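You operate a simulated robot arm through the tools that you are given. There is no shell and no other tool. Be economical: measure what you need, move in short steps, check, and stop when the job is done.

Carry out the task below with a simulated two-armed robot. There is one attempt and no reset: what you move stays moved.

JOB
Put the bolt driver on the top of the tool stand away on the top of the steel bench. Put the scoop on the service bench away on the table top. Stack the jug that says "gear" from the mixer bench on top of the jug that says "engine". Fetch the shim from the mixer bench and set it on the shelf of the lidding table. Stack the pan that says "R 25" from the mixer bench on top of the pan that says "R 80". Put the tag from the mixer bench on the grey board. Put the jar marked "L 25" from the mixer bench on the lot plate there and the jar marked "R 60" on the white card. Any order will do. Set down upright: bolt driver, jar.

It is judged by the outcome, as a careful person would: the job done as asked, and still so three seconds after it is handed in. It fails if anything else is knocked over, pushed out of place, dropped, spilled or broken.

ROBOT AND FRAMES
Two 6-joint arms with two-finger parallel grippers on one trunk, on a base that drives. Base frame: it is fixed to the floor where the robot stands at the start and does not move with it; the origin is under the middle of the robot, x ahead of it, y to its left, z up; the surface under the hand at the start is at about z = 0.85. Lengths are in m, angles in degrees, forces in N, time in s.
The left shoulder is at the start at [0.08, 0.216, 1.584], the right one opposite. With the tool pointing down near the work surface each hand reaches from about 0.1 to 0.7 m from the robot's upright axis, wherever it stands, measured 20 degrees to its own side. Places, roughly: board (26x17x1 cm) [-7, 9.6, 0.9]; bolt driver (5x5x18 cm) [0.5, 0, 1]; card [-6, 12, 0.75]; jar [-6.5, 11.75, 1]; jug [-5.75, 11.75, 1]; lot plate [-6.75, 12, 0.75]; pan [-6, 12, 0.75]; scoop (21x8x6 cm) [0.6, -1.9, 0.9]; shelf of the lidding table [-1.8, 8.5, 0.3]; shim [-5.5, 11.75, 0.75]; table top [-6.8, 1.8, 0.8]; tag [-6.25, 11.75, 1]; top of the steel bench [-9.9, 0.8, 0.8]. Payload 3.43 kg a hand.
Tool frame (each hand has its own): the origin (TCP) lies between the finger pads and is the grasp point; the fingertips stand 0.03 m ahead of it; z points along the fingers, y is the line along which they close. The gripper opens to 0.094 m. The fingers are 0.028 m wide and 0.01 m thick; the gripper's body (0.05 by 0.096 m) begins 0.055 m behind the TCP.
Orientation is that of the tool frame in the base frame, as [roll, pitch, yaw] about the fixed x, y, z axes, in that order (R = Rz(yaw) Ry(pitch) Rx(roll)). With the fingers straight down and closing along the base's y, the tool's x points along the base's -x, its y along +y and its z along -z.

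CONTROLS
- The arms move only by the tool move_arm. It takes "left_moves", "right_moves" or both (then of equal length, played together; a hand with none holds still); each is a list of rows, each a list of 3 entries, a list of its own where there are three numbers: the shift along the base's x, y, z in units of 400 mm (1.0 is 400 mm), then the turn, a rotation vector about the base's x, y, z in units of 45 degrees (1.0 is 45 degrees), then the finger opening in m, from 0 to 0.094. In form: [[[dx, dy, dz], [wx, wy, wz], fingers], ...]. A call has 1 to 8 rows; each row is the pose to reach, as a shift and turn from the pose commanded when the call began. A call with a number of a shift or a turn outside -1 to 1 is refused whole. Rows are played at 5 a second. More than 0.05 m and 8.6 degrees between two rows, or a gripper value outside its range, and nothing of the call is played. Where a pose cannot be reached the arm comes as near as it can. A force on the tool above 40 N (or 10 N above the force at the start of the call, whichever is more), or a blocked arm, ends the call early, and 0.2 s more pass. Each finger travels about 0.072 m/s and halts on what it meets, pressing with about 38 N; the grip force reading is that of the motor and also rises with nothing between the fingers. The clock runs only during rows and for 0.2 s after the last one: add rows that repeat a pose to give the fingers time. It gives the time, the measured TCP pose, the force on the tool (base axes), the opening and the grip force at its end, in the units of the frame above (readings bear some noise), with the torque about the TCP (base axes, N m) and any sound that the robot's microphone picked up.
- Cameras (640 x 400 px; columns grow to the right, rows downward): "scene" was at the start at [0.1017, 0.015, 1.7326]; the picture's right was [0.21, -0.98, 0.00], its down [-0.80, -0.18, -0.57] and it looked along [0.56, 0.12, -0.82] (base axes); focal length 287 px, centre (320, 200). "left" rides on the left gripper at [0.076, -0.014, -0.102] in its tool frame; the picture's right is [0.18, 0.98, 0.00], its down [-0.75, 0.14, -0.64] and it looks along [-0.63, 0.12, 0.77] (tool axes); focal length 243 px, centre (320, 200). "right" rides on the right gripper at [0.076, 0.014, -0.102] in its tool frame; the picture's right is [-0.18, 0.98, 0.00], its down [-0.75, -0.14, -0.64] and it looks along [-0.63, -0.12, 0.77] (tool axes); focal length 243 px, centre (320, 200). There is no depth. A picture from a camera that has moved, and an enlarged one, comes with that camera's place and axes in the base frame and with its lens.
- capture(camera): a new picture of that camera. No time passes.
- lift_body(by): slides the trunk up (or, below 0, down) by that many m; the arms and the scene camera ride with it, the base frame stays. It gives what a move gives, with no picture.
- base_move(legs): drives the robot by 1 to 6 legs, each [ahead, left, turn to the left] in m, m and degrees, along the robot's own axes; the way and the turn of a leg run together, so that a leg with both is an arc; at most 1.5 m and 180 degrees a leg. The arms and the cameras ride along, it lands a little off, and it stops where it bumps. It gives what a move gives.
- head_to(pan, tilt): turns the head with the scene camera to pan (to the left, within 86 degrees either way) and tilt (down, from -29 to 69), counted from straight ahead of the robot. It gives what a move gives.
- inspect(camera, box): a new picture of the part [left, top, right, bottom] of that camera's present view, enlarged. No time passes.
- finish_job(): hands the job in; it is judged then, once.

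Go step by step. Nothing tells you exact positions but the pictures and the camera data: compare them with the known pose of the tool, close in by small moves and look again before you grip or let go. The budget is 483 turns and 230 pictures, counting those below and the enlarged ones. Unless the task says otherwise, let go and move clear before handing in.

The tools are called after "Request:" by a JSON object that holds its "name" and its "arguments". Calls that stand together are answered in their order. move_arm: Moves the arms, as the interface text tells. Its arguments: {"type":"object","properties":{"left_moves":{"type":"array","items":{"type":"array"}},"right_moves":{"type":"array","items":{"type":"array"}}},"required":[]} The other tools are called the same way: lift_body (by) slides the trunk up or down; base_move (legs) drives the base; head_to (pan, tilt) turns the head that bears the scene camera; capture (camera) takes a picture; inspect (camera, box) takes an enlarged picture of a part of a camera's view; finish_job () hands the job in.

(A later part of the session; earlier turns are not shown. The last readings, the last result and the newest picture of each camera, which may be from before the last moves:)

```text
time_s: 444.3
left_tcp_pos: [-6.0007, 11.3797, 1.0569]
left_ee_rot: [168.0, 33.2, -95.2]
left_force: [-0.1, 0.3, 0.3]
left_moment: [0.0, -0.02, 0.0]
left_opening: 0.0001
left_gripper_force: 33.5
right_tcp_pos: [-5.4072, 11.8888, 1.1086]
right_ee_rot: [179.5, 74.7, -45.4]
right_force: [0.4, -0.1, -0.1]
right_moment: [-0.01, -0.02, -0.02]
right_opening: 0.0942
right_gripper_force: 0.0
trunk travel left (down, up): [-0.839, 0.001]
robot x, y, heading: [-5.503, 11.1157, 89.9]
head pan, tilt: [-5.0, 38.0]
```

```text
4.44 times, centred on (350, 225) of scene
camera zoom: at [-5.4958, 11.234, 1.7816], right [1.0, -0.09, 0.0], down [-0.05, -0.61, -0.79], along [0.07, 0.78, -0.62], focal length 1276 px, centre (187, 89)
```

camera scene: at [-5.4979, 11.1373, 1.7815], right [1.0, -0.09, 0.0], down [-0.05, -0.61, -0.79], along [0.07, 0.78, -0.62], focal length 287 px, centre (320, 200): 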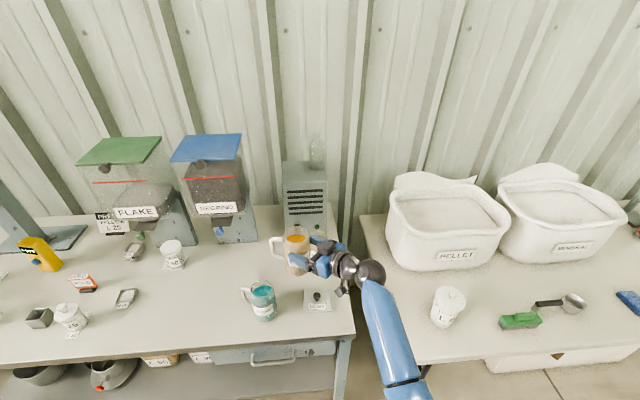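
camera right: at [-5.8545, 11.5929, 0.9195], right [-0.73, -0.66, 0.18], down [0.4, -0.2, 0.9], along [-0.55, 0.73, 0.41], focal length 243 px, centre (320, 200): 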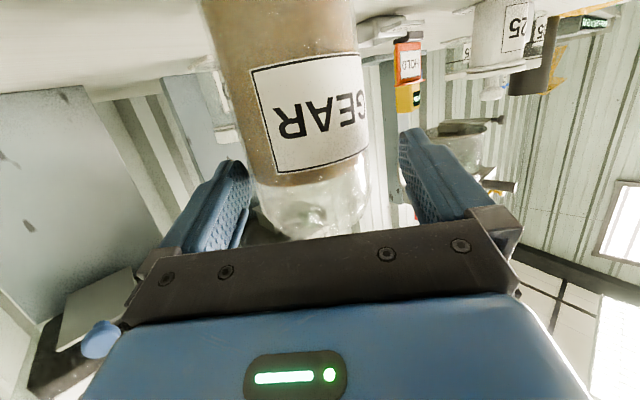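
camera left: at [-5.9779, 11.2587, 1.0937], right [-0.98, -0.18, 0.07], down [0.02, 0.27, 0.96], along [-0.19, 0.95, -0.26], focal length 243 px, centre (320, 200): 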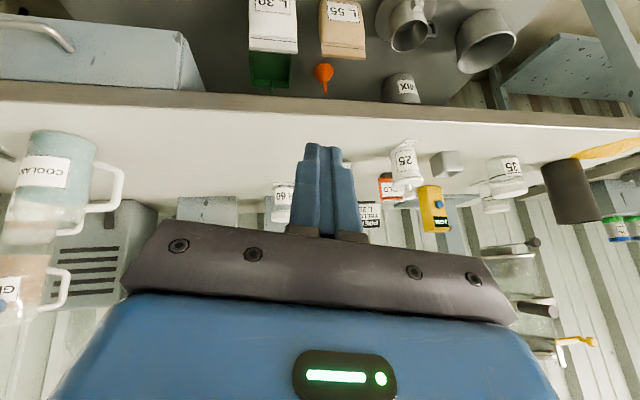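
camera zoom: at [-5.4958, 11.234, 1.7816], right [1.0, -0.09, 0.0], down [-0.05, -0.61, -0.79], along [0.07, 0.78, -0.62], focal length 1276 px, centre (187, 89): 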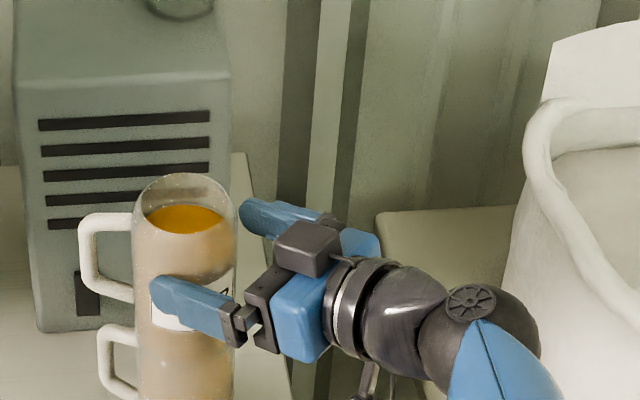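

GEAR stands on ENGINE. I'll withdraw straight back along the tool axis.

Request:
{"name": "move_arm", "arguments": {"right_moves": [[[0.04, -0.04, 0.002], [0, 0, 0], 0.094], [[0.09, -0.09, 0.005], [0, 0, 0], 0.094], [[0.15, -0.15, 0.01], [0, 0, 0], 0.094], [[0.21, -0.21, 0.01], [0, 0, 0], 0.094], [[0.24, -0.28, 0.01], [0, 0, 0], 0.094], [[0.24, -0.36, 0.01], [0, 0, 0], 0.094], [[0.22, -0.42, 0.0], [0, 0, 0], 0.094]]}}

Request:
{"name": "capture", "arguments": {"camera": "scene"}}

```text
time_s: 445.9
left_tcp_pos: [-6.0015, 11.3783, 1.0557]
left_ee_rot: [168.2, 33.3, -95.2]
left_force: [-0.3, -0.3, -0.3]
left_moment: [0.01, 0.02, -0.02]
left_opening: 0.0
left_gripper_force: 33.1
right_tcp_pos: [-5.3209, 11.7172, 1.1076]
right_ee_rot: [179.7, 74.8, -45.3]
right_force: [-0.9, -0.2, 0.5]
right_moment: [-0.01, -0.03, -0.02]
right_opening: 0.0941
right_gripper_force: 0.1
trunk travel left (down, up): [-0.839, 0.001]
robot x, y, heading: [-5.5022, 11.1189, 89.9]
head pan, tilt: [-5.0, 38.0]
```

```text
53 pictures are left
camera scene: at [-5.4965, 11.2326, 1.7817], right [1.0, -0.09, 0.0], down [-0.05, -0.61, -0.79], along [0.07, 0.79, -0.62], focal length 287 px, centre (320, 200)
```

scene: 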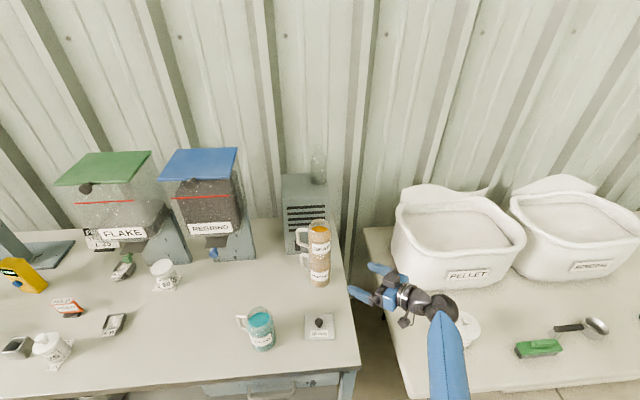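

The stack is sound. Before moving on, I'll restore the left hand to its normal parked orientation and bring the right arm up.

Request:
{"name": "base_move", "arguments": {"legs": [[-0.2, 0, 0]]}}

Request:
{"name": "move_arm", "arguments": {"left_moves": [[[0, 0.03, 0], [-0.15, 0, 0], 0.0], [[0, 0.06, 0], [-0.3, 0, 0], 0.0], [[0, 0.09, 0], [-0.45, 0, 0], 0.0], [[0, 0.12, 0], [-0.6, 0, 0], 0.0], [[0, 0.12, 0], [-0.73, 0, 0], 0.0], [[0, 0.12, 0], [-0.73, 0, 0], 0.0]]}}

```text
time_s: 447.5
left_tcp_pos: [-6.0013, 11.1785, 1.0562]
left_ee_rot: [168.0, 32.9, -95.2]
left_force: [-0.3, 0.2, 0.0]
left_moment: [-0.02, 0.01, 0.0]
left_opening: 0.0001
left_gripper_force: 32.8
right_tcp_pos: [-5.3217, 11.5208, 1.1047]
right_ee_rot: [179.0, 74.5, -45.8]
right_force: [0.2, -0.2, 0.1]
right_moment: [-0.02, 0.04, 0.04]
right_opening: 0.094
right_gripper_force: 0.1
trunk travel left (down, up): [-0.839, 0.001]
robot x, y, heading: [-5.5048, 10.9138, 90.0]
head pan, tilt: [-5.0, 38.0]
```

```text
time_s: 448.9
left_tcp_pos: [-6.0012, 11.2228, 1.0566]
left_ee_rot: [170.9, 0.4, -94.2]
left_force: [0.5, -0.3, 0.3]
left_moment: [-0.05, -0.01, -0.01]
left_opening: 0.0
left_gripper_force: 32.9
right_tcp_pos: [-5.3215, 11.5163, 1.1082]
right_ee_rot: [179.5, 74.7, -45.2]
right_force: [-0.3, 0.3, -0.4]
right_moment: [-0.01, -0.01, 0.02]
right_opening: 0.094
right_gripper_force: 0.1
trunk travel left (down, up): [-0.839, 0.001]
robot x, y, heading: [-5.5021, 10.9105, 90.1]
head pan, tilt: [-5.0, 38.0]
```

Request:
{"name": "move_arm", "arguments": {"left_moves": [[[0, 0, 0], [0, -0.1, 0], 0.0], [[0, 0, 0], [0, -0.2, 0], 0.0], [[0, 0, 0], [0, -0.2, 0], 0.0], [[0, 0, 0], [0, -0.2, 0], 0.0], [[0, 0, 0], [0, -0.2, 0], 0.0], [[0, 0, 0], [0, -0.2, 0], 0.0]], "right_moves": [[[0, 0, -0.03], [-0.12, -0.12, 0], 0.094], [[0, 0, -0.06], [-0.24, -0.24, 0], 0.094], [[0, 0, -0.09], [-0.36, -0.36, 0], 0.094], [[0, 0, -0.12], [-0.48, -0.48, 0], 0.094], [[0, 0, -0.13], [-0.589, -0.589, 0], 0.094], [[0, 0, -0.13], [-0.589, -0.589, 0], 0.094]]}}

Request:
{"name": "move_arm", "arguments": {"right_moves": [[[0, 0, -0.01], [-0.12, -0.12, 0], 0.094], [[0, 0, -0.02], [-0.24, -0.24, 0], 0.094], [[0, 0, -0.03], [-0.36, -0.36, 0], 0.094], [[0, 0, -0.03], [-0.48, -0.48, 0], 0.094], [[0, 0, -0.03], [-0.589, -0.589, 0], 0.094], [[0, 0, -0.03], [-0.589, -0.589, 0], 0.094]]}}

Request:
{"name": "move_arm", "arguments": {"right_moves": [[[0, 0, 0], [0, 0, 0.167], 0.094], [[0, 0, 0], [0, 0, 0.333], 0.094], [[0, 0, 0], [0, 0, 0.5], 0.094], [[0, 0, 0], [0, 0, 0.667], 0.094], [[0, 0, 0], [0, 0, 0.833], 0.094], [[0, 0, 0], [0, 0, 1.0], 0.094], [[0, 0, 0], [0, 0, 1.0], 0.094]]}}

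```text
time_s: 450.3
left_tcp_pos: [-6.0019, 11.2236, 1.0491]
left_ee_rot: [179.6, 1.3, -94.1]
left_force: [-0.5, 0.4, 0.0]
left_moment: [-0.02, -0.01, 0.01]
left_opening: 0.0002
left_gripper_force: 33.0
left hand out of reach, approached as far as the arm can: row 2, 3, 4, 5, 6
right_tcp_pos: [-5.3214, 11.5169, 1.0563]
right_ee_rot: [179.9, 37.0, -45.2]
right_force: [-1.1, -1.1, -0.2]
right_moment: [-0.02, 0.02, 0.01]
right_opening: 0.0941
right_gripper_force: 0.2
trunk travel left (down, up): [-0.839, 0.001]
robot x, y, heading: [-5.5045, 10.9165, 90.0]
head pan, tilt: [-5.0, 38.0]
```

```text
time_s: 451.7
left_tcp_pos: [-6.0023, 11.2219, 1.05]
left_ee_rot: [179.6, 1.2, -94.2]
left_force: [0.6, 0.3, -0.1]
left_moment: [0.04, 0.01, -0.01]
left_opening: 0.0001
left_gripper_force: 32.7
right_tcp_pos: [-5.321, 11.5164, 1.0446]
right_ee_rot: [179.8, -0.4, -45.1]
right_force: [-0.2, -0.2, 0.6]
right_moment: [-0.02, -0.02, 0.0]
right_opening: 0.094
right_gripper_force: 0.0
trunk travel left (down, up): [-0.839, 0.001]
robot x, y, heading: [-5.5048, 10.917, 90.1]
head pan, tilt: [-5.0, 38.0]
```

```text
time_s: 453.3
left_tcp_pos: [-6.0029, 11.223, 1.0486]
left_ee_rot: [179.6, 1.3, -94.1]
left_force: [0.1, 0.4, -1.4]
left_moment: [0.0, 0.02, -0.03]
left_opening: 0.0
left_gripper_force: 33.2
right_tcp_pos: [-5.3214, 11.5169, 1.0439]
right_ee_rot: [179.8, -0.4, 0.0]
right_force: [0.1, -0.2, -0.8]
right_moment: [0.01, 0.0, -0.01]
right_opening: 0.0939
right_gripper_force: 0.1
trunk travel left (down, up): [-0.839, 0.001]
robot x, y, heading: [-5.5054, 10.9152, 89.9]
head pan, tilt: [-5.0, 38.0]
```

The right tool is vertical with its jaws closing along y. I'll strafe left to line up with the HOLD tag and move in above it.

Request:
{"name": "base_move", "arguments": {"legs": [[0, 0.975, 0], [0.3, 0, 0]]}}

Request:
{"name": "capture", "arguments": {"camera": "right"}}

Request:
{"name": "capture", "arguments": {"camera": "scene"}}

```text
time_s: 460.0
left_tcp_pos: [-6.9761, 11.5102, 1.0498]
left_ee_rot: [179.7, 1.4, -93.9]
left_force: [1.0, -0.4, -0.5]
left_moment: [0.02, -0.01, -0.03]
left_opening: 0.0
left_gripper_force: 32.8
right_tcp_pos: [-6.2947, 11.8083, 1.0453]
right_ee_rot: [179.9, -0.3, 0.3]
right_force: [0.1, -0.9, -0.1]
right_moment: [-0.01, -0.01, 0.0]
right_opening: 0.0939
right_gripper_force: 0.0
trunk travel left (down, up): [-0.839, 0.001]
robot x, y, heading: [-6.4745, 11.2073, 90.2]
head pan, tilt: [-5.0, 38.0]
```

```text
52 pictures are left
camera right: at [-6.2212, 11.7959, 1.1491], right [-0.18, -0.98, 0.0], down [-0.76, 0.14, 0.64], along [-0.63, 0.11, -0.77], focal length 243 px, centre (320, 200)
```

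right: 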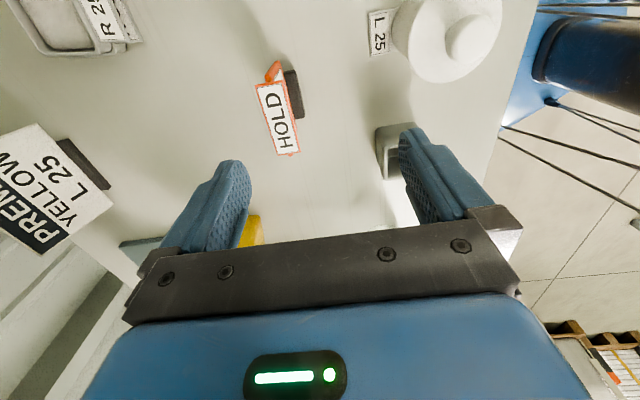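

```text
51 pictures are left
camera scene: at [-6.4681, 11.3191, 1.782], right [1.0, -0.08, 0.0], down [-0.05, -0.61, -0.79], along [0.06, 0.79, -0.61], focal length 287 px, centre (320, 200)
```

scene: 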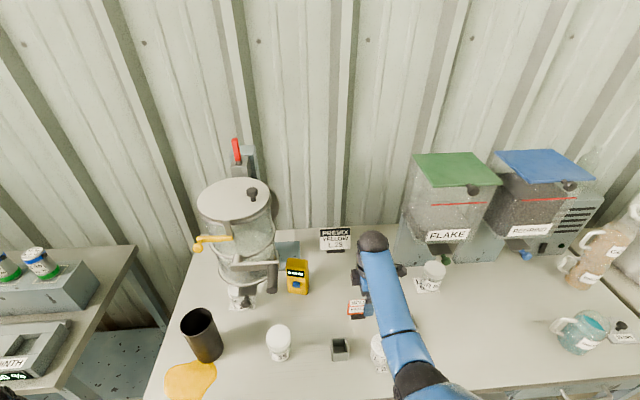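

The tag's top plate is centred near (-6.298, 11.850). I'll align over it, then lower the trunk.

Request:
{"name": "move_arm", "arguments": {"right_moves": [[[-0.005, 0.05, 0], [0, 0, 0], 0.08], [[-0.005, 0.1, 0], [0, 0, 0], 0.075], [[-0.005, 0.1, 0], [0, 0, 0], 0.075]]}}

Request:
{"name": "lift_body", "arguments": {"by": -0.1}}

Request:
{"name": "capture", "arguments": {"camera": "right"}}

```text
time_s: 460.8
left_tcp_pos: [-6.9764, 11.5132, 1.0497]
left_ee_rot: [179.7, 1.3, -93.8]
left_force: [0.3, 0.5, -0.4]
left_moment: [0.0, -0.02, 0.0]
left_opening: 0.0001
left_gripper_force: 33.0
right_tcp_pos: [-6.2975, 11.8512, 1.0444]
right_ee_rot: [179.8, -0.2, 0.3]
right_force: [1.0, 0.0, -0.1]
right_moment: [0.03, 0.02, -0.01]
right_opening: 0.0749
right_gripper_force: 0.1
trunk travel left (down, up): [-0.839, 0.001]
robot x, y, heading: [-6.4722, 11.2096, 90.6]
head pan, tilt: [-5.0, 38.0]
```

```text
time_s: 462.1
left_tcp_pos: [-6.9751, 11.5122, 0.9496]
left_ee_rot: [179.6, 1.2, -93.8]
left_force: [-0.2, -0.3, 0.0]
left_moment: [-0.03, 0.03, 0.01]
left_opening: 0.0003
left_gripper_force: 32.8
right_tcp_pos: [-6.2984, 11.8512, 0.9454]
right_ee_rot: [179.8, -0.2, 0.4]
right_force: [-0.6, -0.9, -0.5]
right_moment: [-0.02, 0.0, 0.0]
right_opening: 0.0748
right_gripper_force: 0.1
trunk travel left (down, up): [-0.739, 0.101]
robot x, y, heading: [-6.4707, 11.2096, 90.2]
head pan, tilt: [-5.0, 38.0]
```

```text
50 pictures are left
camera right: at [-6.2225, 11.8386, 1.0491], right [-0.18, -0.98, 0.0], down [-0.76, 0.14, 0.64], along [-0.63, 0.11, -0.77], focal length 243 px, centre (320, 200)
```

right: 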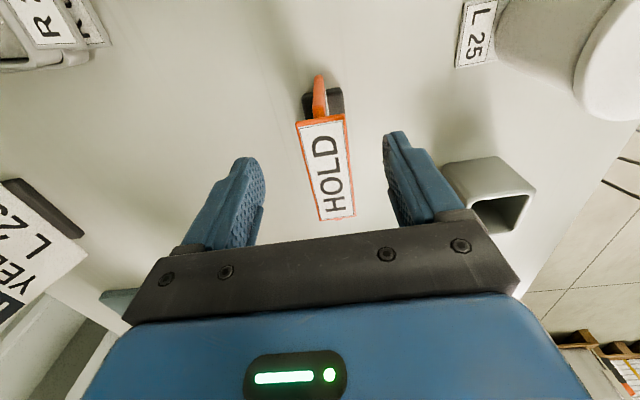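

The tag is centred between the fingers. I'll lower 4 cm and close.

Request:
{"name": "move_arm", "arguments": {"right_moves": [[[0, 0, -0.05], [0, 0, 0], 0.075], [[0, 0, -0.1], [0, 0, 0], 0.075], [[0, 0, -0.1], [0, 0, 0], 0.04], [[0, 0, -0.1], [0, 0, 0], 0.02], [[0, 0, -0.1], [0, 0, 0], 0.01], [[0, 0, -0.1], [0, 0, 0], 0.01]]}}

Request:
{"name": "capture", "arguments": {"camera": "right"}}

```text
time_s: 463.5
left_tcp_pos: [-6.9765, 11.5126, 0.9501]
left_ee_rot: [179.6, 1.2, -93.8]
left_force: [-0.3, 0.1, -0.5]
left_moment: [-0.01, -0.02, -0.01]
left_opening: 0.0
left_gripper_force: 33.0
right_tcp_pos: [-6.2976, 11.8529, 0.904]
right_ee_rot: [179.8, -0.3, 0.4]
right_force: [-0.3, 0.0, 0.2]
right_moment: [0.04, -0.01, -0.01]
right_opening: 0.0274
right_gripper_force: 38.3
trunk travel left (down, up): [-0.739, 0.101]
robot x, y, heading: [-6.4764, 11.2074, 90.7]
head pan, tilt: [-5.0, 38.0]
```

```text
49 pictures are left
camera right: at [-6.2225, 11.8388, 1.0083], right [-0.18, -0.98, 0.0], down [-0.76, 0.14, 0.64], along [-0.63, 0.11, -0.77], focal length 243 px, centre (320, 200)
```

right: 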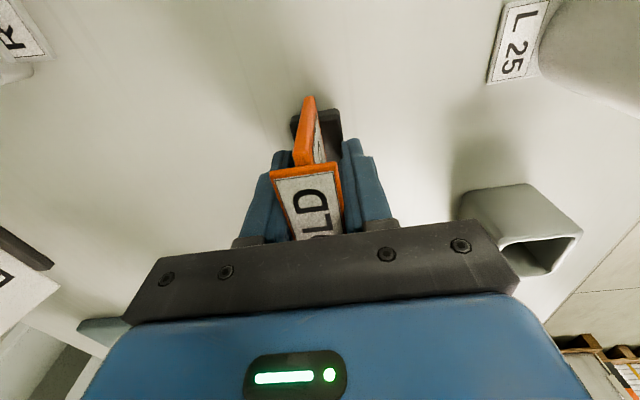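

The tag is held. I'll lift clear and back away from the bench.

Request:
{"name": "lift_body", "arguments": {"by": 0.1}}

Request:
{"name": "move_arm", "arguments": {"right_moves": [[[0, 0, 0.05], [0, 0, 0], 0.01], [[0, 0, 0.1], [0, 0, 0], 0.01], [[-0.03, -0.05, 0.1], [0, 0, 0], 0.01], [[-0.03, -0.05, 0.1], [0, 0, 0], 0.01]]}}

Request:
{"name": "base_move", "arguments": {"legs": [[-0.45, 0, 0]]}}

Request:
{"name": "capture", "arguments": {"camera": "right"}}

```text
time_s: 464.9
left_tcp_pos: [-6.9741, 11.5128, 1.0485]
left_ee_rot: [179.7, 1.1, -93.7]
left_force: [-0.5, -0.3, 0.0]
left_moment: [-0.03, -0.01, 0.06]
left_opening: 0.0
left_gripper_force: 33.3
right_tcp_pos: [-6.2978, 11.8513, 1.0048]
right_ee_rot: [179.8, -0.3, 0.3]
right_force: [-0.3, 0.5, -0.9]
right_moment: [0.0, 0.0, 0.0]
right_opening: 0.0275
right_gripper_force: 38.1
trunk travel left (down, up): [-0.839, 0.001]
robot x, y, heading: [-6.4733, 11.2062, 90.3]
head pan, tilt: [-5.0, 38.0]
```

```text
time_s: 465.9
left_tcp_pos: [-6.9754, 11.5129, 1.0495]
left_ee_rot: [179.7, 1.2, -93.8]
left_force: [-0.2, 0.7, 0.4]
left_moment: [-0.03, 0.0, 0.04]
left_opening: 0.0002
left_gripper_force: 33.1
right_tcp_pos: [-6.31, 11.8323, 1.0433]
right_ee_rot: [179.8, -0.4, 0.3]
right_force: [0.5, 0.8, 0.5]
right_moment: [0.01, 0.0, -0.02]
right_opening: 0.0275
right_gripper_force: 37.9
trunk travel left (down, up): [-0.839, 0.001]
robot x, y, heading: [-6.4762, 11.2079, 90.4]
head pan, tilt: [-5.0, 38.0]
```

```text
time_s: 468.6
left_tcp_pos: [-6.9719, 11.0571, 1.0483]
left_ee_rot: [179.7, 1.1, -93.6]
left_force: [0.1, -0.2, -0.2]
left_moment: [-0.03, 0.0, -0.01]
left_opening: 0.0
left_gripper_force: 33.4
right_tcp_pos: [-6.3077, 11.3773, 1.0425]
right_ee_rot: [179.7, -0.3, 0.4]
right_force: [-0.5, -0.4, -0.3]
right_moment: [-0.02, 0.04, 0.02]
right_opening: 0.0272
right_gripper_force: 38.0
trunk travel left (down, up): [-0.839, 0.001]
robot x, y, heading: [-6.4708, 10.7529, 90.4]
head pan, tilt: [-5.0, 38.0]
```

```text
48 pictures are left
camera right: at [-6.2326, 11.3657, 1.1458], right [-0.18, -0.98, 0.0], down [-0.76, 0.14, 0.64], along [-0.63, 0.11, -0.77], focal length 243 px, centre (320, 200)
```

right: 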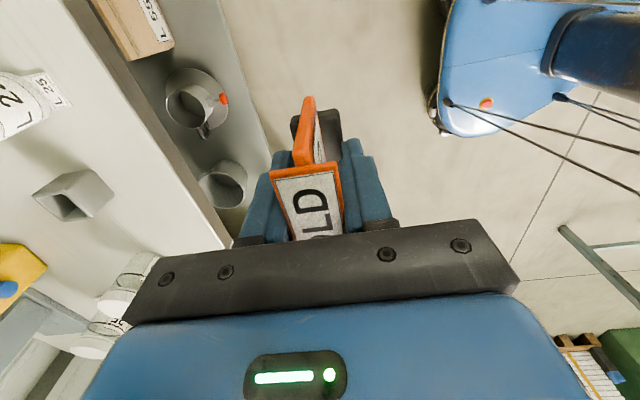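

I'll turn around to face the wooden table and look for the grey board.

Request:
{"name": "base_move", "arguments": {"legs": [[0, 0, 179.5], [0, -0.3, 0]]}}

Request:
{"name": "head_to", "arguments": {"pan": 0, "tilt": 42}}

Request:
{"name": "capture", "arguments": {"camera": "scene"}}

```text
time_s: 478.0
left_tcp_pos: [-6.2673, 10.4464, 1.0473]
left_ee_rot: [179.8, 1.3, 86.8]
left_force: [-0.4, 0.2, 0.0]
left_moment: [0.0, 0.04, -0.01]
left_opening: 0.0001
left_gripper_force: 33.1
right_tcp_pos: [-6.9283, 10.1218, 1.0446]
right_ee_rot: [179.9, -0.5, -179.2]
right_force: [0.6, -0.1, -0.5]
right_moment: [0.01, 0.05, -0.02]
right_opening: 0.0274
right_gripper_force: 37.9
trunk travel left (down, up): [-0.839, 0.001]
robot x, y, heading: [-6.7741, 10.748, -88.7]
head pan, tilt: [-5.0, 38.0]
```

```text
time_s: 478.7
left_tcp_pos: [-6.2674, 10.4469, 1.0495]
left_ee_rot: [179.7, 1.2, 86.8]
left_force: [1.1, -0.9, -0.5]
left_moment: [0.0, 0.0, -0.02]
left_opening: 0.0
left_gripper_force: 33.3
right_tcp_pos: [-6.9298, 10.1211, 1.0436]
right_ee_rot: [179.7, -0.3, -179.1]
right_force: [-0.5, 0.0, -0.5]
right_moment: [0.02, 0.02, 0.0]
right_opening: 0.027
right_gripper_force: 37.8
trunk travel left (down, up): [-0.839, 0.001]
robot x, y, heading: [-6.772, 10.7456, -88.9]
head pan, tilt: [0.0, 42.0]
```

```text
47 pictures are left
camera scene: at [-6.7663, 10.6321, 1.7757], right [-1.0, -0.02, 0.0], down [-0.01, 0.67, -0.74], along [0.01, -0.74, -0.67], focal length 287 px, centre (320, 200)
```

scene: 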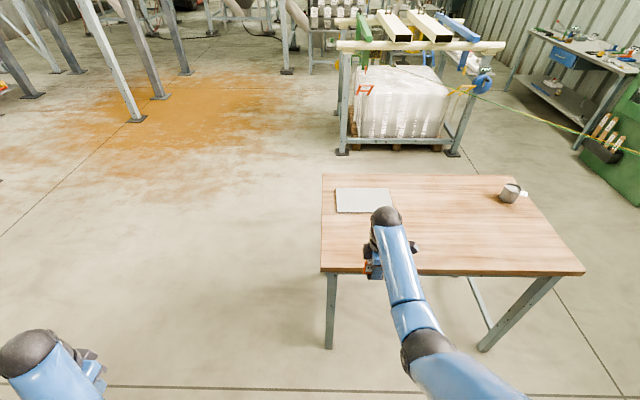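

The board is at about (-6.955, 9.63). I'll drive forward 0.45 m and align.

Request:
{"name": "base_move", "arguments": {"legs": [[0.45, 0, -1]]}}

Request:
{"name": "capture", "arguments": {"camera": "right"}}

Request:
{"name": "capture", "arguments": {"camera": "scene"}}

```text
time_s: 481.3
left_tcp_pos: [-6.2745, 10.0002, 1.0509]
left_ee_rot: [179.7, 1.4, 85.2]
left_force: [-0.4, 0.1, -0.1]
left_moment: [0.0, -0.01, -0.01]
left_opening: 0.0001
left_gripper_force: 33.0
right_tcp_pos: [-6.944, 9.6909, 1.0448]
right_ee_rot: [179.9, -0.3, 179.3]
right_force: [-0.7, 0.4, -1.0]
right_moment: [0.02, 0.0, -0.01]
right_opening: 0.0273
right_gripper_force: 38.0
trunk travel left (down, up): [-0.839, 0.001]
robot x, y, heading: [-6.7709, 10.3113, -90.7]
head pan, tilt: [0.0, 42.0]
```

```text
46 pictures are left
camera right: at [-7.0216, 9.7077, 1.1484], right [0.19, 0.98, 0.0], down [0.76, -0.15, 0.64], along [0.63, -0.12, -0.77], focal length 243 px, centre (320, 200)
```

right: 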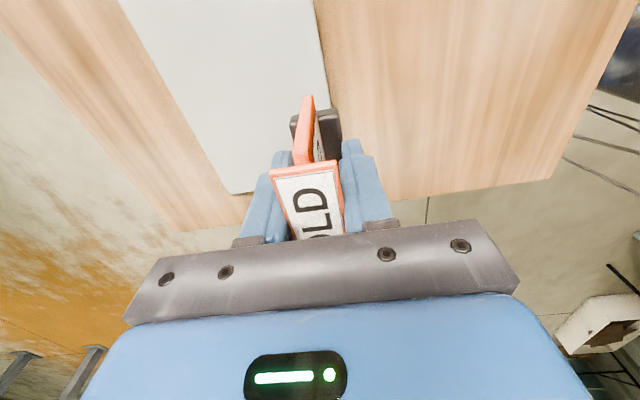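

```text
45 pictures are left
camera scene: at [-6.7697, 10.2005, 1.776], right [-1.0, 0.01, 0.0], down [0.01, 0.67, -0.74], along [-0.01, -0.74, -0.67], focal length 287 px, centre (320, 200)
```

scene: 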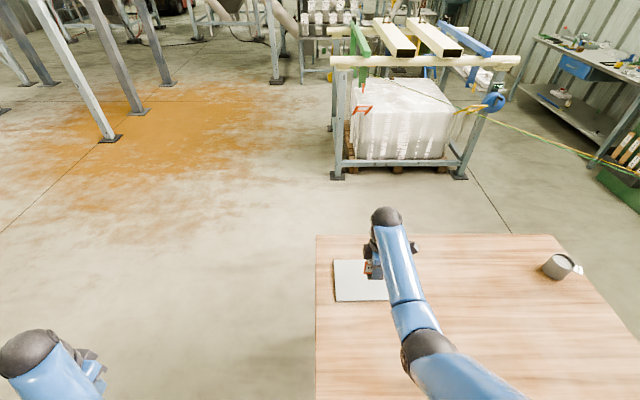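

The board's centre is (-6.96, 9.622). I'll edge forward, align and lower with the trunk.

Request:
{"name": "base_move", "arguments": {"legs": [[0.045, 0, 0]]}}

Request:
{"name": "move_arm", "arguments": {"right_moves": [[[-0.03, -0.05, 0], [0, 0, 0], 0.01], [[-0.04, -0.07, 0], [0, 0, 0], 0.01], [[-0.04, -0.07, 0], [0, 0, 0], 0.01]]}}

Request:
{"name": "lift_body", "arguments": {"by": -0.1}}

Request:
{"name": "capture", "arguments": {"camera": "right"}}

```text
time_s: 482.2
left_tcp_pos: [-6.2726, 9.9687, 1.0521]
left_ee_rot: [179.7, 1.8, 85.4]
left_force: [0.6, 1.4, -0.1]
left_moment: [-0.05, -0.02, -0.01]
left_opening: 0.0
left_gripper_force: 33.0
right_tcp_pos: [-6.9418, 9.659, 1.0497]
right_ee_rot: [-179.7, -0.3, 179.6]
right_force: [-0.2, 0.4, 0.4]
right_moment: [-0.1, -0.01, 0.0]
right_opening: 0.0273
right_gripper_force: 37.8
trunk travel left (down, up): [-0.839, 0.001]
robot x, y, heading: [-6.77, 10.2718, -90.3]
head pan, tilt: [0.0, 42.0]
```

```text
time_s: 483.0
left_tcp_pos: [-6.2735, 9.9629, 1.0498]
left_ee_rot: [179.7, 1.3, 85.3]
left_force: [0.1, 0.4, 0.1]
left_moment: [-0.02, 0.0, 0.06]
left_opening: 0.0001
left_gripper_force: 32.6
right_tcp_pos: [-6.9591, 9.6243, 1.0444]
right_ee_rot: [179.8, -0.3, 179.6]
right_force: [0.4, -0.4, -0.6]
right_moment: [-0.03, -0.01, -0.02]
right_opening: 0.0273
right_gripper_force: 37.6
trunk travel left (down, up): [-0.839, 0.001]
robot x, y, heading: [-6.7677, 10.2728, -90.6]
head pan, tilt: [0.0, 42.0]
```

```text
time_s: 484.4
left_tcp_pos: [-6.2727, 9.9597, 0.9497]
left_ee_rot: [179.7, 1.2, 85.4]
left_force: [-0.2, 1.4, 0.4]
left_moment: [-0.02, -0.01, -0.01]
left_opening: 0.0002
left_gripper_force: 33.5
right_tcp_pos: [-6.9581, 9.6216, 0.9425]
right_ee_rot: [179.7, -0.2, 179.5]
right_force: [0.4, -0.4, -0.2]
right_moment: [0.01, 0.0, -0.06]
right_opening: 0.0273
right_gripper_force: 38.2
trunk travel left (down, up): [-0.739, 0.101]
robot x, y, heading: [-6.7726, 10.2742, -90.5]
head pan, tilt: [0.0, 42.0]
```

```text
44 pictures are left
camera right: at [-7.0344, 9.6375, 1.0465], right [0.19, 0.98, 0.0], down [0.76, -0.15, 0.64], along [0.63, -0.12, -0.77], focal length 243 px, centre (320, 200)
```

right: 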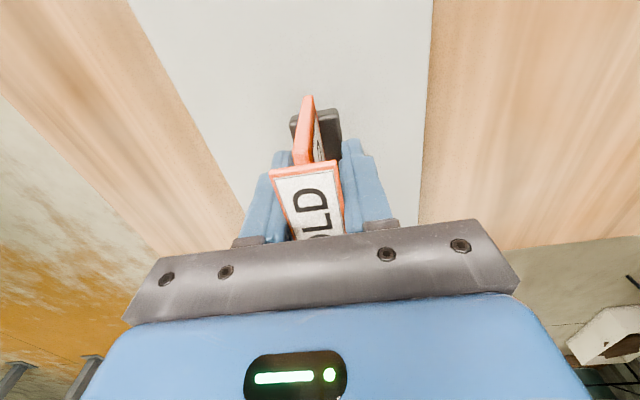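

The tag is centred above the board. I'll lower it in small steps.

Request:
{"name": "move_arm", "arguments": {"right_moves": [[[0, 0, -0.025], [0, 0, 0], 0.01], [[0, 0, -0.05], [0, 0, 0], 0.01], [[0, 0, -0.06], [0, 0, 0], 0.01]]}}

Request:
{"name": "move_arm", "arguments": {"right_moves": [[[0, 0, -0.01], [0, 0, 0], 0.01], [[0, 0, -0.02], [0, 0, 0], 0.01]]}}

```text
time_s: 485.1
left_tcp_pos: [-6.273, 9.9607, 0.949]
left_ee_rot: [179.7, 1.2, 85.4]
left_force: [0.3, 0.0, -0.1]
left_moment: [0.04, 0.0, 0.02]
left_opening: 0.0002
left_gripper_force: 32.9
right_tcp_pos: [-6.9583, 9.6213, 0.9198]
right_ee_rot: [179.8, -0.3, 179.6]
right_force: [0.5, -0.2, -0.8]
right_moment: [0.03, 0.0, -0.02]
right_opening: 0.0274
right_gripper_force: 38.3
trunk travel left (down, up): [-0.739, 0.101]
robot x, y, heading: [-6.7693, 10.2713, -90.4]
head pan, tilt: [0.0, 42.0]
```

```text
time_s: 485.8
left_tcp_pos: [-6.2736, 9.9622, 0.9506]
left_ee_rot: [179.8, 1.3, 85.4]
left_force: [-0.3, -0.1, -0.2]
left_moment: [-0.03, -0.01, -0.01]
left_opening: 0.0
left_gripper_force: 32.4
right_tcp_pos: [-6.9579, 9.6226, 0.914]
right_ee_rot: [-179.7, -0.2, 179.6]
right_force: [0.2, 0.6, 14.1]
right_moment: [-0.13, 0.01, 0.02]
right_opening: 0.0276
right_gripper_force: 38.1
trunk travel left (down, up): [-0.739, 0.101]
robot x, y, heading: [-6.7694, 10.2714, -90.3]
head pan, tilt: [0.0, 42.0]
```

Contact. I'll ease off, release and rise.

Request:
{"name": "move_arm", "arguments": {"right_moves": [[[0, 0, 0.005], [0, 0, 0], 0.01], [[0, 0, 0.005], [0, 0, 0], 0.035], [[0, 0, 0.005], [0, 0, 0], 0.06], [[0, 0, 0.005], [0, 0, 0], 0.07], [[0, 0, 0.005], [0, 0, 0], 0.07]]}}

Request:
{"name": "lift_body", "arguments": {"by": 0.1}}

Request:
{"name": "capture", "arguments": {"camera": "right"}}

```text
time_s: 486.9
left_tcp_pos: [-6.2725, 9.9621, 0.9504]
left_ee_rot: [179.7, 1.3, 85.4]
left_force: [-0.8, -0.4, 0.4]
left_moment: [0.01, 0.0, 0.01]
left_opening: 0.0
left_gripper_force: 33.0
right_tcp_pos: [-6.9574, 9.6228, 0.914]
right_ee_rot: [179.9, -0.3, 179.6]
right_force: [0.2, 1.8, 9.0]
right_moment: [-0.14, -0.05, 0.03]
right_opening: 0.0689
right_gripper_force: 0.1
trunk travel left (down, up): [-0.739, 0.101]
robot x, y, heading: [-6.7653, 10.2745, -90.3]
head pan, tilt: [0.0, 42.0]
```

```text
time_s: 488.3
left_tcp_pos: [-6.2728, 9.9614, 1.0489]
left_ee_rot: [179.6, 1.3, 85.3]
left_force: [-0.2, 0.8, 0.2]
left_moment: [-0.02, 0.0, -0.01]
left_opening: 0.0
left_gripper_force: 33.1
right_tcp_pos: [-6.9576, 9.622, 1.0127]
right_ee_rot: [179.8, -0.3, 179.5]
right_force: [0.1, 0.1, -0.5]
right_moment: [-0.04, 0.01, 0.0]
right_opening: 0.0699
right_gripper_force: 0.1
trunk travel left (down, up): [-0.839, 0.001]
robot x, y, heading: [-6.7694, 10.2742, -90.3]
head pan, tilt: [0.0, 42.0]
```

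```text
43 pictures are left
camera right: at [-7.0342, 9.6378, 1.1165], right [0.19, 0.98, 0.0], down [0.76, -0.15, 0.64], along [0.63, -0.12, -0.77], focal length 243 px, centre (320, 200)
```

right: 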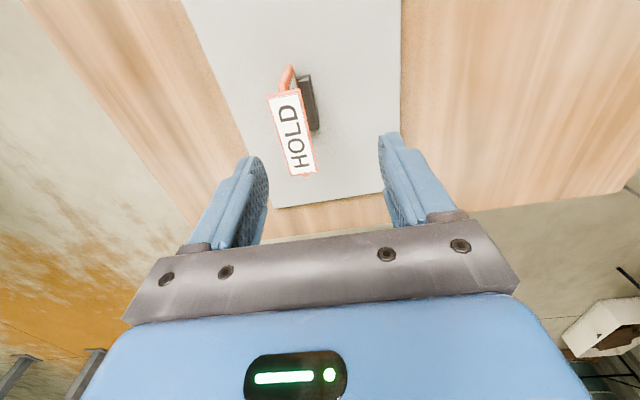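

The tag stands on the board. Now I'll go back for the shim: back out, turn around, and position in front of it.

Request:
{"name": "base_move", "arguments": {"legs": [[-0.45, 0, 0], [0, 0, 180], [0, -1.1, 0]]}}

Request:
{"name": "move_arm", "arguments": {"right_moves": [[[0, 0, 0], [0, 0, -0.167], 0.07], [[0, 0, 0], [0, 0, -0.333], 0.07], [[0, 0, 0], [0, 0, -0.5], 0.07], [[0, 0, 0], [0, 0, -0.667], 0.07], [[0, 0, 0], [0, 0, -0.833], 0.07], [[0, 0, 0], [0, 0, -1.0], 0.07], [[0, 0, 0], [0, 0, -1.0], 0.07]]}}

Request:
{"name": "move_arm", "arguments": {"right_moves": [[[0, 0, 0], [0, 0, -0.167], 0.07], [[0, 0, 0], [0, 0, -0.333], 0.07], [[0, 0, 0], [0, 0, -0.5], 0.07], [[0, 0, 0], [0, 0, -0.667], 0.07], [[0, 0, 0], [0, 0, -0.833], 0.07], [[0, 0, 0], [0, 0, -1.0], 0.07], [[0, 0, 0], [0, 0, -1.0], 0.07]]}}

Request:
{"name": "move_arm", "arguments": {"right_moves": [[[0, -0.03, 0], [0.18, 0, 0], 0.07], [[0, -0.06, 0], [0.36, 0, 0], 0.07], [[0, -0.09, 0.02], [0.54, 0, 0], 0.07], [[0, -0.12, 0.04], [0.72, 0, 0], 0.07], [[0, -0.15, 0.06], [0.9, 0, 0], 0.07], [[0, -0.15, 0.06], [0.99, 0, 0], 0.07], [[0, -0.15, 0.06], [0.99, 0, 0], 0.07]]}}

```text
time_s: 503.6
left_tcp_pos: [-6.1586, 11.0234, 1.0481]
left_ee_rot: [179.7, 1.1, -94.5]
left_force: [-0.3, -0.2, -0.3]
left_moment: [0.0, -0.01, -0.02]
left_opening: 0.0
left_gripper_force: 32.8
right_tcp_pos: [-5.474, 11.3631, 1.0128]
right_ee_rot: [179.7, -0.3, -0.3]
right_force: [0.2, 0.6, 0.7]
right_moment: [0.01, 0.03, 0.0]
right_opening: 0.0699
right_gripper_force: 0.1
trunk travel left (down, up): [-0.839, 0.001]
robot x, y, heading: [-5.6637, 10.7086, 89.9]
head pan, tilt: [0.0, 42.0]
```

```text
time_s: 505.2
left_tcp_pos: [-6.157, 11.0231, 1.0485]
left_ee_rot: [179.6, 1.2, -94.5]
left_force: [0.9, 0.1, -0.8]
left_moment: [-0.02, -0.04, -0.01]
left_opening: 0.0003
left_gripper_force: 33.3
right_tcp_pos: [-5.4728, 11.3648, 1.0116]
right_ee_rot: [179.8, -0.2, -45.4]
right_force: [-0.9, 0.4, 0.2]
right_moment: [-0.02, 0.04, 0.0]
right_opening: 0.0702
right_gripper_force: 0.0
trunk travel left (down, up): [-0.839, 0.001]
robot x, y, heading: [-5.6601, 10.712, 89.6]
head pan, tilt: [0.0, 42.0]
```

```text
time_s: 506.8
left_tcp_pos: [-6.1577, 11.0235, 1.0498]
left_ee_rot: [179.6, 1.1, -94.5]
left_force: [0.4, 0.2, -0.1]
left_moment: [-0.01, 0.0, -0.02]
left_opening: 0.0
left_gripper_force: 32.9
right_tcp_pos: [-5.4738, 11.3633, 1.013]
right_ee_rot: [179.8, -0.4, -90.4]
right_force: [-0.1, -0.2, 0.1]
right_moment: [-0.01, 0.02, 0.0]
right_opening: 0.0697
right_gripper_force: 0.0
trunk travel left (down, up): [-0.839, 0.001]
robot x, y, heading: [-5.6605, 10.7144, 89.5]
head pan, tilt: [0.0, 42.0]
```

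```text
time_s: 508.4
left_tcp_pos: [-6.1554, 11.0239, 1.0489]
left_ee_rot: [179.7, 1.2, -94.5]
left_force: [0.6, 0.2, 0.1]
left_moment: [0.01, 0.0, 0.02]
left_opening: 0.0
left_gripper_force: 33.0
right_tcp_pos: [-5.4736, 11.3053, 1.0364]
right_ee_rot: [179.5, 44.3, -90.3]
right_force: [0.1, 1.0, 0.0]
right_moment: [0.01, 0.0, 0.02]
right_opening: 0.0698
right_gripper_force: 0.0
trunk travel left (down, up): [-0.839, 0.001]
robot x, y, heading: [-5.6611, 10.7133, 89.6]
head pan, tilt: [0.0, 42.0]
```

Request:
{"name": "base_move", "arguments": {"legs": [[0.3, 0, 0.5]]}}

Request:
{"name": "capture", "arguments": {"camera": "right"}}

Request:
{"name": "inspect", "arguments": {"camera": "scene", "box": [290, 180, 470, 320]}}

```text
time_s: 510.4
left_tcp_pos: [-6.1582, 11.3216, 1.0508]
left_ee_rot: [179.7, 1.4, -94.1]
left_force: [0.1, 0.2, 0.7]
left_moment: [0.03, -0.01, 0.0]
left_opening: 0.0
left_gripper_force: 33.0
right_tcp_pos: [-5.4761, 11.6067, 1.0386]
right_ee_rot: [179.5, 44.4, -90.1]
right_force: [0.4, 0.0, -0.6]
right_moment: [0.0, -0.02, -0.02]
right_opening: 0.07
right_gripper_force: 0.0
trunk travel left (down, up): [-0.839, 0.001]
robot x, y, heading: [-5.6582, 11.0191, 90.3]
head pan, tilt: [0.0, 42.0]
```

```text
42 pictures are left
camera right: at [-5.4903, 11.4805, 1.0593], right [-0.98, 0.13, 0.14], down [0.15, 0.09, 0.98], along [0.11, 0.99, -0.11], focal length 243 px, centre (320, 200)
```

right: 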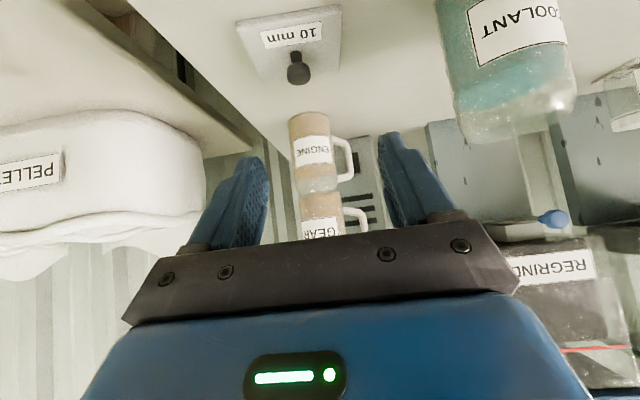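

```text
2.86 times, centred on (380, 250) of scene
camera zoom: at [-5.6595, 11.1255, 1.776], right [1.0, 0.0, 0.0], down [0.0, -0.67, -0.74], along [0.0, 0.74, -0.67], focal length 820 px, centre (149, 57)
```

zoom: 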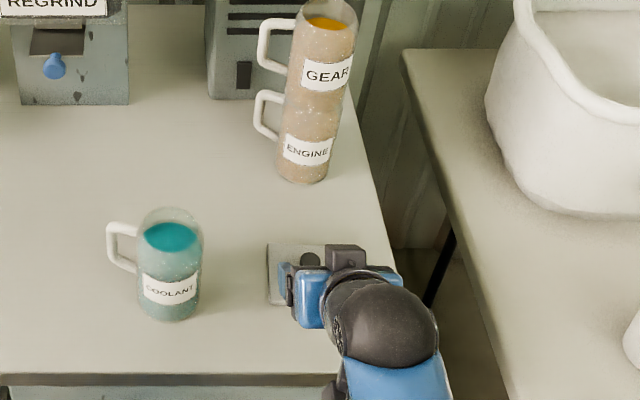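

The shim's knob is at (-5.461, 11.711). I'll move the fingers down around it.

Request:
{"name": "move_arm", "arguments": {"right_moves": [[[0.038, 0.07, -0.09], [0, 0, 0], 0.06], [[0.038, 0.13, -0.17], [0, 0, 0], 0.06], [[0.038, 0.18, -0.25], [0, 0, 0], 0.06], [[0.038, 0.21, -0.29], [0, 0, 0], 0.06], [[0.038, 0.21, -0.29], [0, 0, 0], 0.06]]}}

Request:
{"name": "capture", "arguments": {"camera": "right"}}

```text
time_s: 511.6
left_tcp_pos: [-6.1585, 11.3237, 1.0507]
left_ee_rot: [179.7, 1.3, -94.1]
left_force: [-0.2, -0.5, -0.3]
left_moment: [0.0, 0.0, 0.0]
left_opening: 0.0
left_gripper_force: 32.8
right_tcp_pos: [-5.4605, 11.6922, 0.9196]
right_ee_rot: [179.5, 44.3, -90.1]
right_force: [-0.4, 0.4, 0.1]
right_moment: [0.05, 0.03, -0.02]
right_opening: 0.06
right_gripper_force: 0.1
trunk travel left (down, up): [-0.839, 0.001]
robot x, y, heading: [-5.6585, 11.0162, 90.1]
head pan, tilt: [0.0, 42.0]
```

```text
40 pictures are left
camera right: at [-5.4749, 11.5667, 0.9409], right [-0.98, 0.13, 0.13], down [0.15, 0.09, 0.98], along [0.11, 0.99, -0.11], focal length 243 px, centre (320, 200)
```

right: 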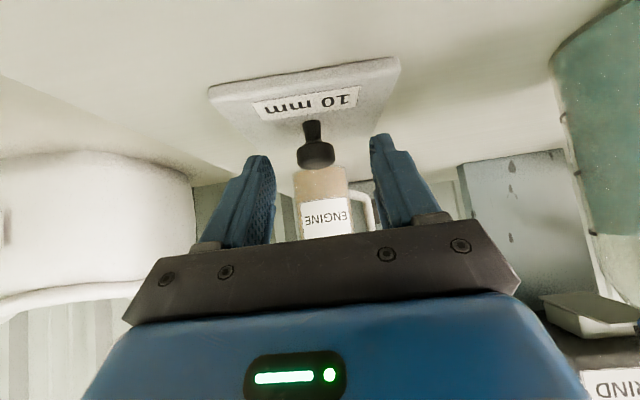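

Request:
{"name": "move_arm", "arguments": {"right_moves": [[[0, 0.02, -0.012], [0, 0, 0], 0.06], [[0, 0.02, -0.024], [0, 0, 0], 0.06], [[0, 0.02, -0.024], [0, 0, 0], 0.03], [[0, 0.02, -0.024], [0, 0, 0], 0.01], [[0, 0.02, -0.024], [0, 0, 0], 0.0], [[0, 0.02, -0.024], [0, 0, 0], 0.0]]}}

Request:
{"name": "capture", "arguments": {"camera": "right"}}

```text
time_s: 513.0
left_tcp_pos: [-6.1593, 11.3236, 1.0498]
left_ee_rot: [179.8, 1.2, -94.0]
left_force: [0.0, -0.9, -0.8]
left_moment: [0.0, 0.0, 0.03]
left_opening: 0.0
left_gripper_force: 33.5
right_tcp_pos: [-5.4602, 11.6996, 0.9107]
right_ee_rot: [179.5, 44.3, -90.1]
right_force: [-0.5, 0.1, 1.7]
right_moment: [0.0, -0.14, 0.02]
right_opening: 0.0246
right_gripper_force: 37.9
trunk travel left (down, up): [-0.839, 0.001]
robot x, y, heading: [-5.6636, 11.0167, 90.2]
head pan, tilt: [0.0, 42.0]
```

```text
39 pictures are left
camera right: at [-5.475, 11.5746, 0.9323], right [-0.98, 0.13, 0.13], down [0.15, 0.09, 0.98], along [0.11, 0.99, -0.11], focal length 243 px, centre (320, 200)
```

right: 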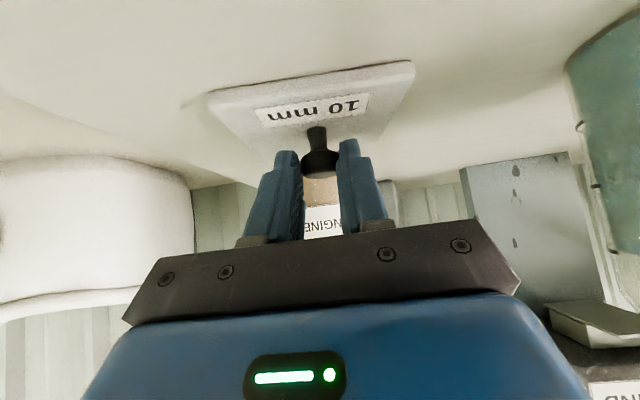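

The knob is gripped. I'll lift carefully and check that the plate hangs level.

Request:
{"name": "move_arm", "arguments": {"right_moves": [[[0, 0, 0.03], [0, 0, 0], 0.0], [[0, 0, 0.08], [0, 0, 0], 0.0], [[0, -0.03, 0.15], [0, 0, 0], 0.0], [[0, -0.06, 0.22], [0, 0, 0], 0.0], [[0, -0.1, 0.3], [0, 0, 0], 0.0], [[0, -0.1, 0.3], [0, 0, 0], 0.0]]}}

Request:
{"name": "capture", "arguments": {"camera": "right"}}

```text
time_s: 514.5
left_tcp_pos: [-6.1588, 11.3237, 1.0493]
left_ee_rot: [179.7, 1.2, -94.1]
left_force: [0.5, 0.5, 0.1]
left_moment: [0.02, 0.02, 0.01]
left_opening: 0.0
left_gripper_force: 33.3
right_tcp_pos: [-5.4636, 11.6594, 1.0318]
right_ee_rot: [179.5, 44.1, -90.1]
right_force: [0.4, -0.5, -0.9]
right_moment: [-0.01, 0.02, -0.03]
right_opening: 0.0244
right_gripper_force: 38.2
trunk travel left (down, up): [-0.839, 0.001]
robot x, y, heading: [-5.66, 11.0165, 90.2]
head pan, tilt: [0.0, 42.0]
```

```text
38 pictures are left
camera right: at [-5.4775, 11.5343, 1.0526], right [-0.98, 0.13, 0.13], down [0.15, 0.09, 0.98], along [0.11, 0.99, -0.11], focal length 243 px, centre (320, 200)
```

right: 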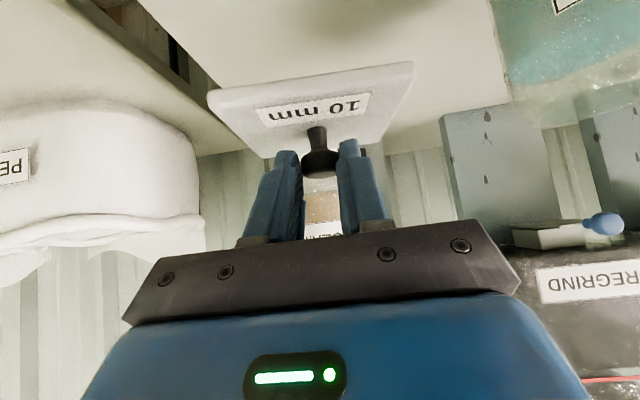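

The shim is held. I'll back off, turn east and look for the lidding table.

Request:
{"name": "base_move", "arguments": {"legs": [[-0.45, 0, 0], [0, 0, -100]]}}

Request:
{"name": "head_to", "arguments": {"pan": -15, "tilt": 15}}

Request:
{"name": "capture", "arguments": {"camera": "scene"}}

```text
time_s: 521.4
left_tcp_pos: [-5.2701, 11.0079, 1.0481]
left_ee_rot: [179.7, 1.1, 166.0]
left_force: [0.0, 1.0, 0.7]
left_moment: [-0.01, 0.0, 0.0]
left_opening: 0.0003
left_gripper_force: 33.0
right_tcp_pos: [-5.0587, 10.2653, 1.0319]
right_ee_rot: [179.4, 44.2, 170.0]
right_force: [0.3, 0.3, -1.1]
right_moment: [-0.02, 0.02, 0.03]
right_opening: 0.0245
right_gripper_force: 37.4
trunk travel left (down, up): [-0.839, 0.001]
robot x, y, heading: [-5.6592, 10.5701, -9.9]
head pan, tilt: [0.0, 42.0]
```

```text
time_s: 522.3
left_tcp_pos: [-5.2723, 11.0072, 1.0498]
left_ee_rot: [179.7, 1.2, 166.0]
left_force: [0.6, -0.1, 0.2]
left_moment: [0.03, -0.02, 0.0]
left_opening: 0.0
left_gripper_force: 32.4
right_tcp_pos: [-5.0593, 10.265, 1.0319]
right_ee_rot: [179.5, 44.2, 170.0]
right_force: [0.3, 0.0, -0.7]
right_moment: [0.01, -0.01, 0.01]
right_opening: 0.0243
right_gripper_force: 37.6
trunk travel left (down, up): [-0.839, 0.001]
robot x, y, heading: [-5.6594, 10.571, -9.6]
head pan, tilt: [-15.0, 15.0]
```

```text
37 pictures are left
camera scene: at [-5.5437, 10.5251, 1.8181], right [-0.42, -0.91, 0.0], down [-0.24, 0.11, -0.97], along [0.88, -0.41, -0.26], focal length 287 px, centre (320, 200)
```

scene: 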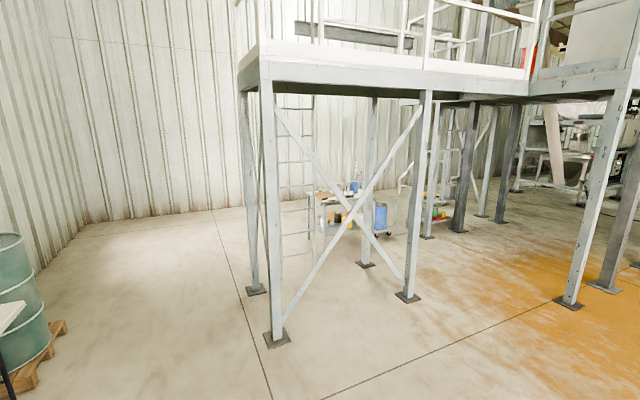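

Request:
{"name": "inspect", "arguments": {"camera": "scene", "box": [290, 150, 490, 260]}}

```text
3.20 times, centred on (390, 205) of scene
camera zoom: at [-5.5437, 10.5251, 1.8181], right [-0.42, -0.91, 0.0], down [-0.24, 0.11, -0.97], along [0.88, -0.41, -0.26], focal length 919 px, centre (96, 184)
```

zoom: 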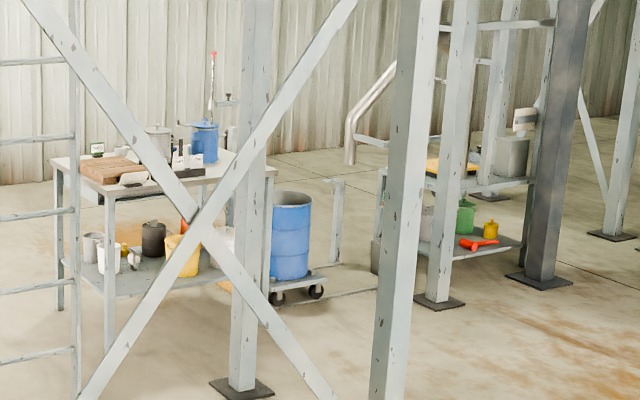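

The lidding table is the left one, roughly x -2.07 to -1.55, y 7.8 to 8.85, with its shelf at z≈0.3. It's beyond the platform legs (x -3.46 to -2.64, y 8.5 to 10). I'll drive east at y≈10.8, then approach from the far side.

Request:
{"name": "base_move", "arguments": {"legs": [[0, 0, 10], [0, 0.25, 0], [1.5, 0, 0], [1.5, 0, 0], [1.3, 0, 0]]}}

Request:
{"name": "head_to", "arguments": {"pan": -80, "tilt": 25}}

Request:
{"name": "capture", "arguments": {"camera": "scene"}}

```text
time_s: 545.1
left_tcp_pos: [-1.0257, 11.3056, 1.05]
left_ee_rot: [179.7, 1.3, 175.0]
left_force: [0.1, 0.3, -0.6]
left_moment: [-0.02, -0.02, 0.05]
left_opening: 0.0
left_gripper_force: 33.1
right_tcp_pos: [-0.7004, 10.604, 1.0314]
right_ee_rot: [179.5, 44.3, 179.0]
right_force: [-0.2, 0.8, -0.5]
right_moment: [-0.01, 0.04, -0.01]
right_opening: 0.024
right_gripper_force: 38.2
trunk travel left (down, up): [-0.839, 0.001]
robot x, y, heading: [-1.3392, 10.8108, -0.9]
head pan, tilt: [-15.0, 15.0]
```

```text
time_s: 546.4
left_tcp_pos: [-1.0246, 11.3035, 1.0489]
left_ee_rot: [179.7, 1.2, 175.1]
left_force: [0.1, 0.4, -0.9]
left_moment: [0.0, -0.02, 0.0]
left_opening: 0.0
left_gripper_force: 32.7
right_tcp_pos: [-0.6995, 10.6047, 1.0319]
right_ee_rot: [179.5, 44.2, 179.0]
right_force: [-0.3, 0.2, -1.4]
right_moment: [0.0, 0.03, 0.0]
right_opening: 0.0243
right_gripper_force: 38.1
trunk travel left (down, up): [-0.839, 0.001]
robot x, y, heading: [-1.3429, 10.8133, -0.8]
head pan, tilt: [-80.0, 25.0]
```

```text
35 pictures are left
camera scene: at [-1.2941, 10.7197, 1.802], right [-0.99, -0.16, 0.0], down [-0.07, 0.42, -0.91], along [0.14, -0.89, -0.42], focal length 287 px, centre (320, 200)
```

scene: 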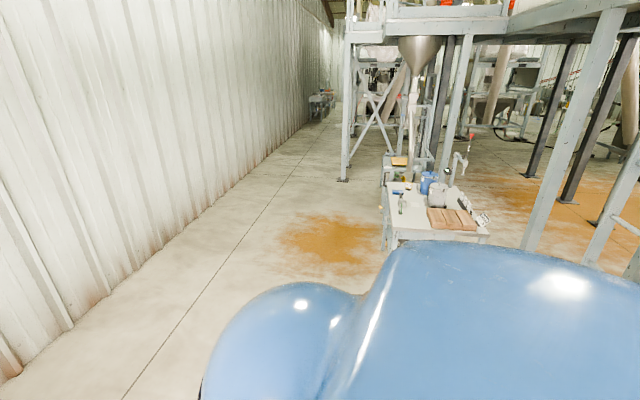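

The east side of the table is open floor. I'll go around and face it from the east.

Request:
{"name": "base_move", "arguments": {"legs": [[0.45, 0, 0], [0, 0, -90], [1.2, 0, 0], [1.0, 0, 0], [0, 0, -90]]}}

Request:
{"name": "head_to", "arguments": {"pan": 0, "tilt": 40}}

Request:
{"name": "capture", "arguments": {"camera": "scene"}}

```text
time_s: 567.4
left_tcp_pos: [-1.2631, 8.0849, 1.0493]
left_ee_rot: [179.7, 1.2, -5.0]
left_force: [-0.7, 0.1, -0.1]
left_moment: [0.01, 0.02, 0.03]
left_opening: 0.0
left_gripper_force: 32.9
right_tcp_pos: [-1.5884, 8.7844, 1.0318]
right_ee_rot: [179.5, 44.2, -1.0]
right_force: [-0.3, -0.1, -0.6]
right_moment: [0.02, -0.04, 0.01]
right_opening: 0.024
right_gripper_force: 37.9
trunk travel left (down, up): [-0.839, 0.001]
robot x, y, heading: [-0.9467, 8.5789, 179.1]
head pan, tilt: [-80.0, 25.0]
```

```text
time_s: 568.9
left_tcp_pos: [-1.262, 8.0849, 1.05]
left_ee_rot: [179.8, 1.1, -5.0]
left_force: [1.2, -0.6, 1.0]
left_moment: [-0.02, 0.03, 0.04]
left_opening: 0.0001
left_gripper_force: 32.9
right_tcp_pos: [-1.5877, 8.7831, 1.0305]
right_ee_rot: [179.5, 44.2, -1.0]
right_force: [0.0, -0.7, -0.7]
right_moment: [-0.01, -0.01, 0.01]
right_opening: 0.0241
right_gripper_force: 37.9
trunk travel left (down, up): [-0.839, 0.001]
robot x, y, heading: [-0.944, 8.5768, 179.0]
head pan, tilt: [0.0, 40.0]
```

```text
34 pictures are left
camera scene: at [-1.0608, 8.5787, 1.7786], right [0.01, 1.0, 0.0], down [0.64, -0.01, -0.77], along [-0.77, 0.01, -0.64], focal length 287 px, centre (320, 200)
```

scene: 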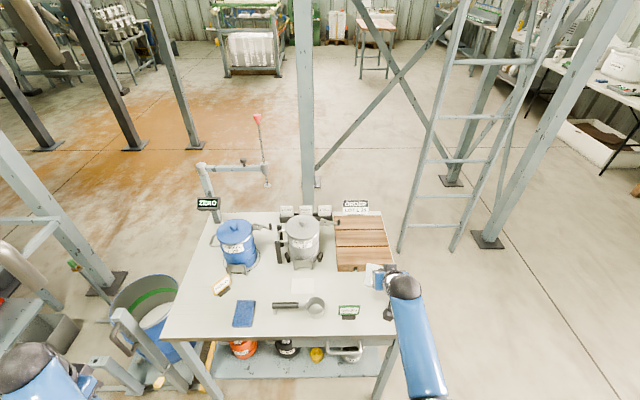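

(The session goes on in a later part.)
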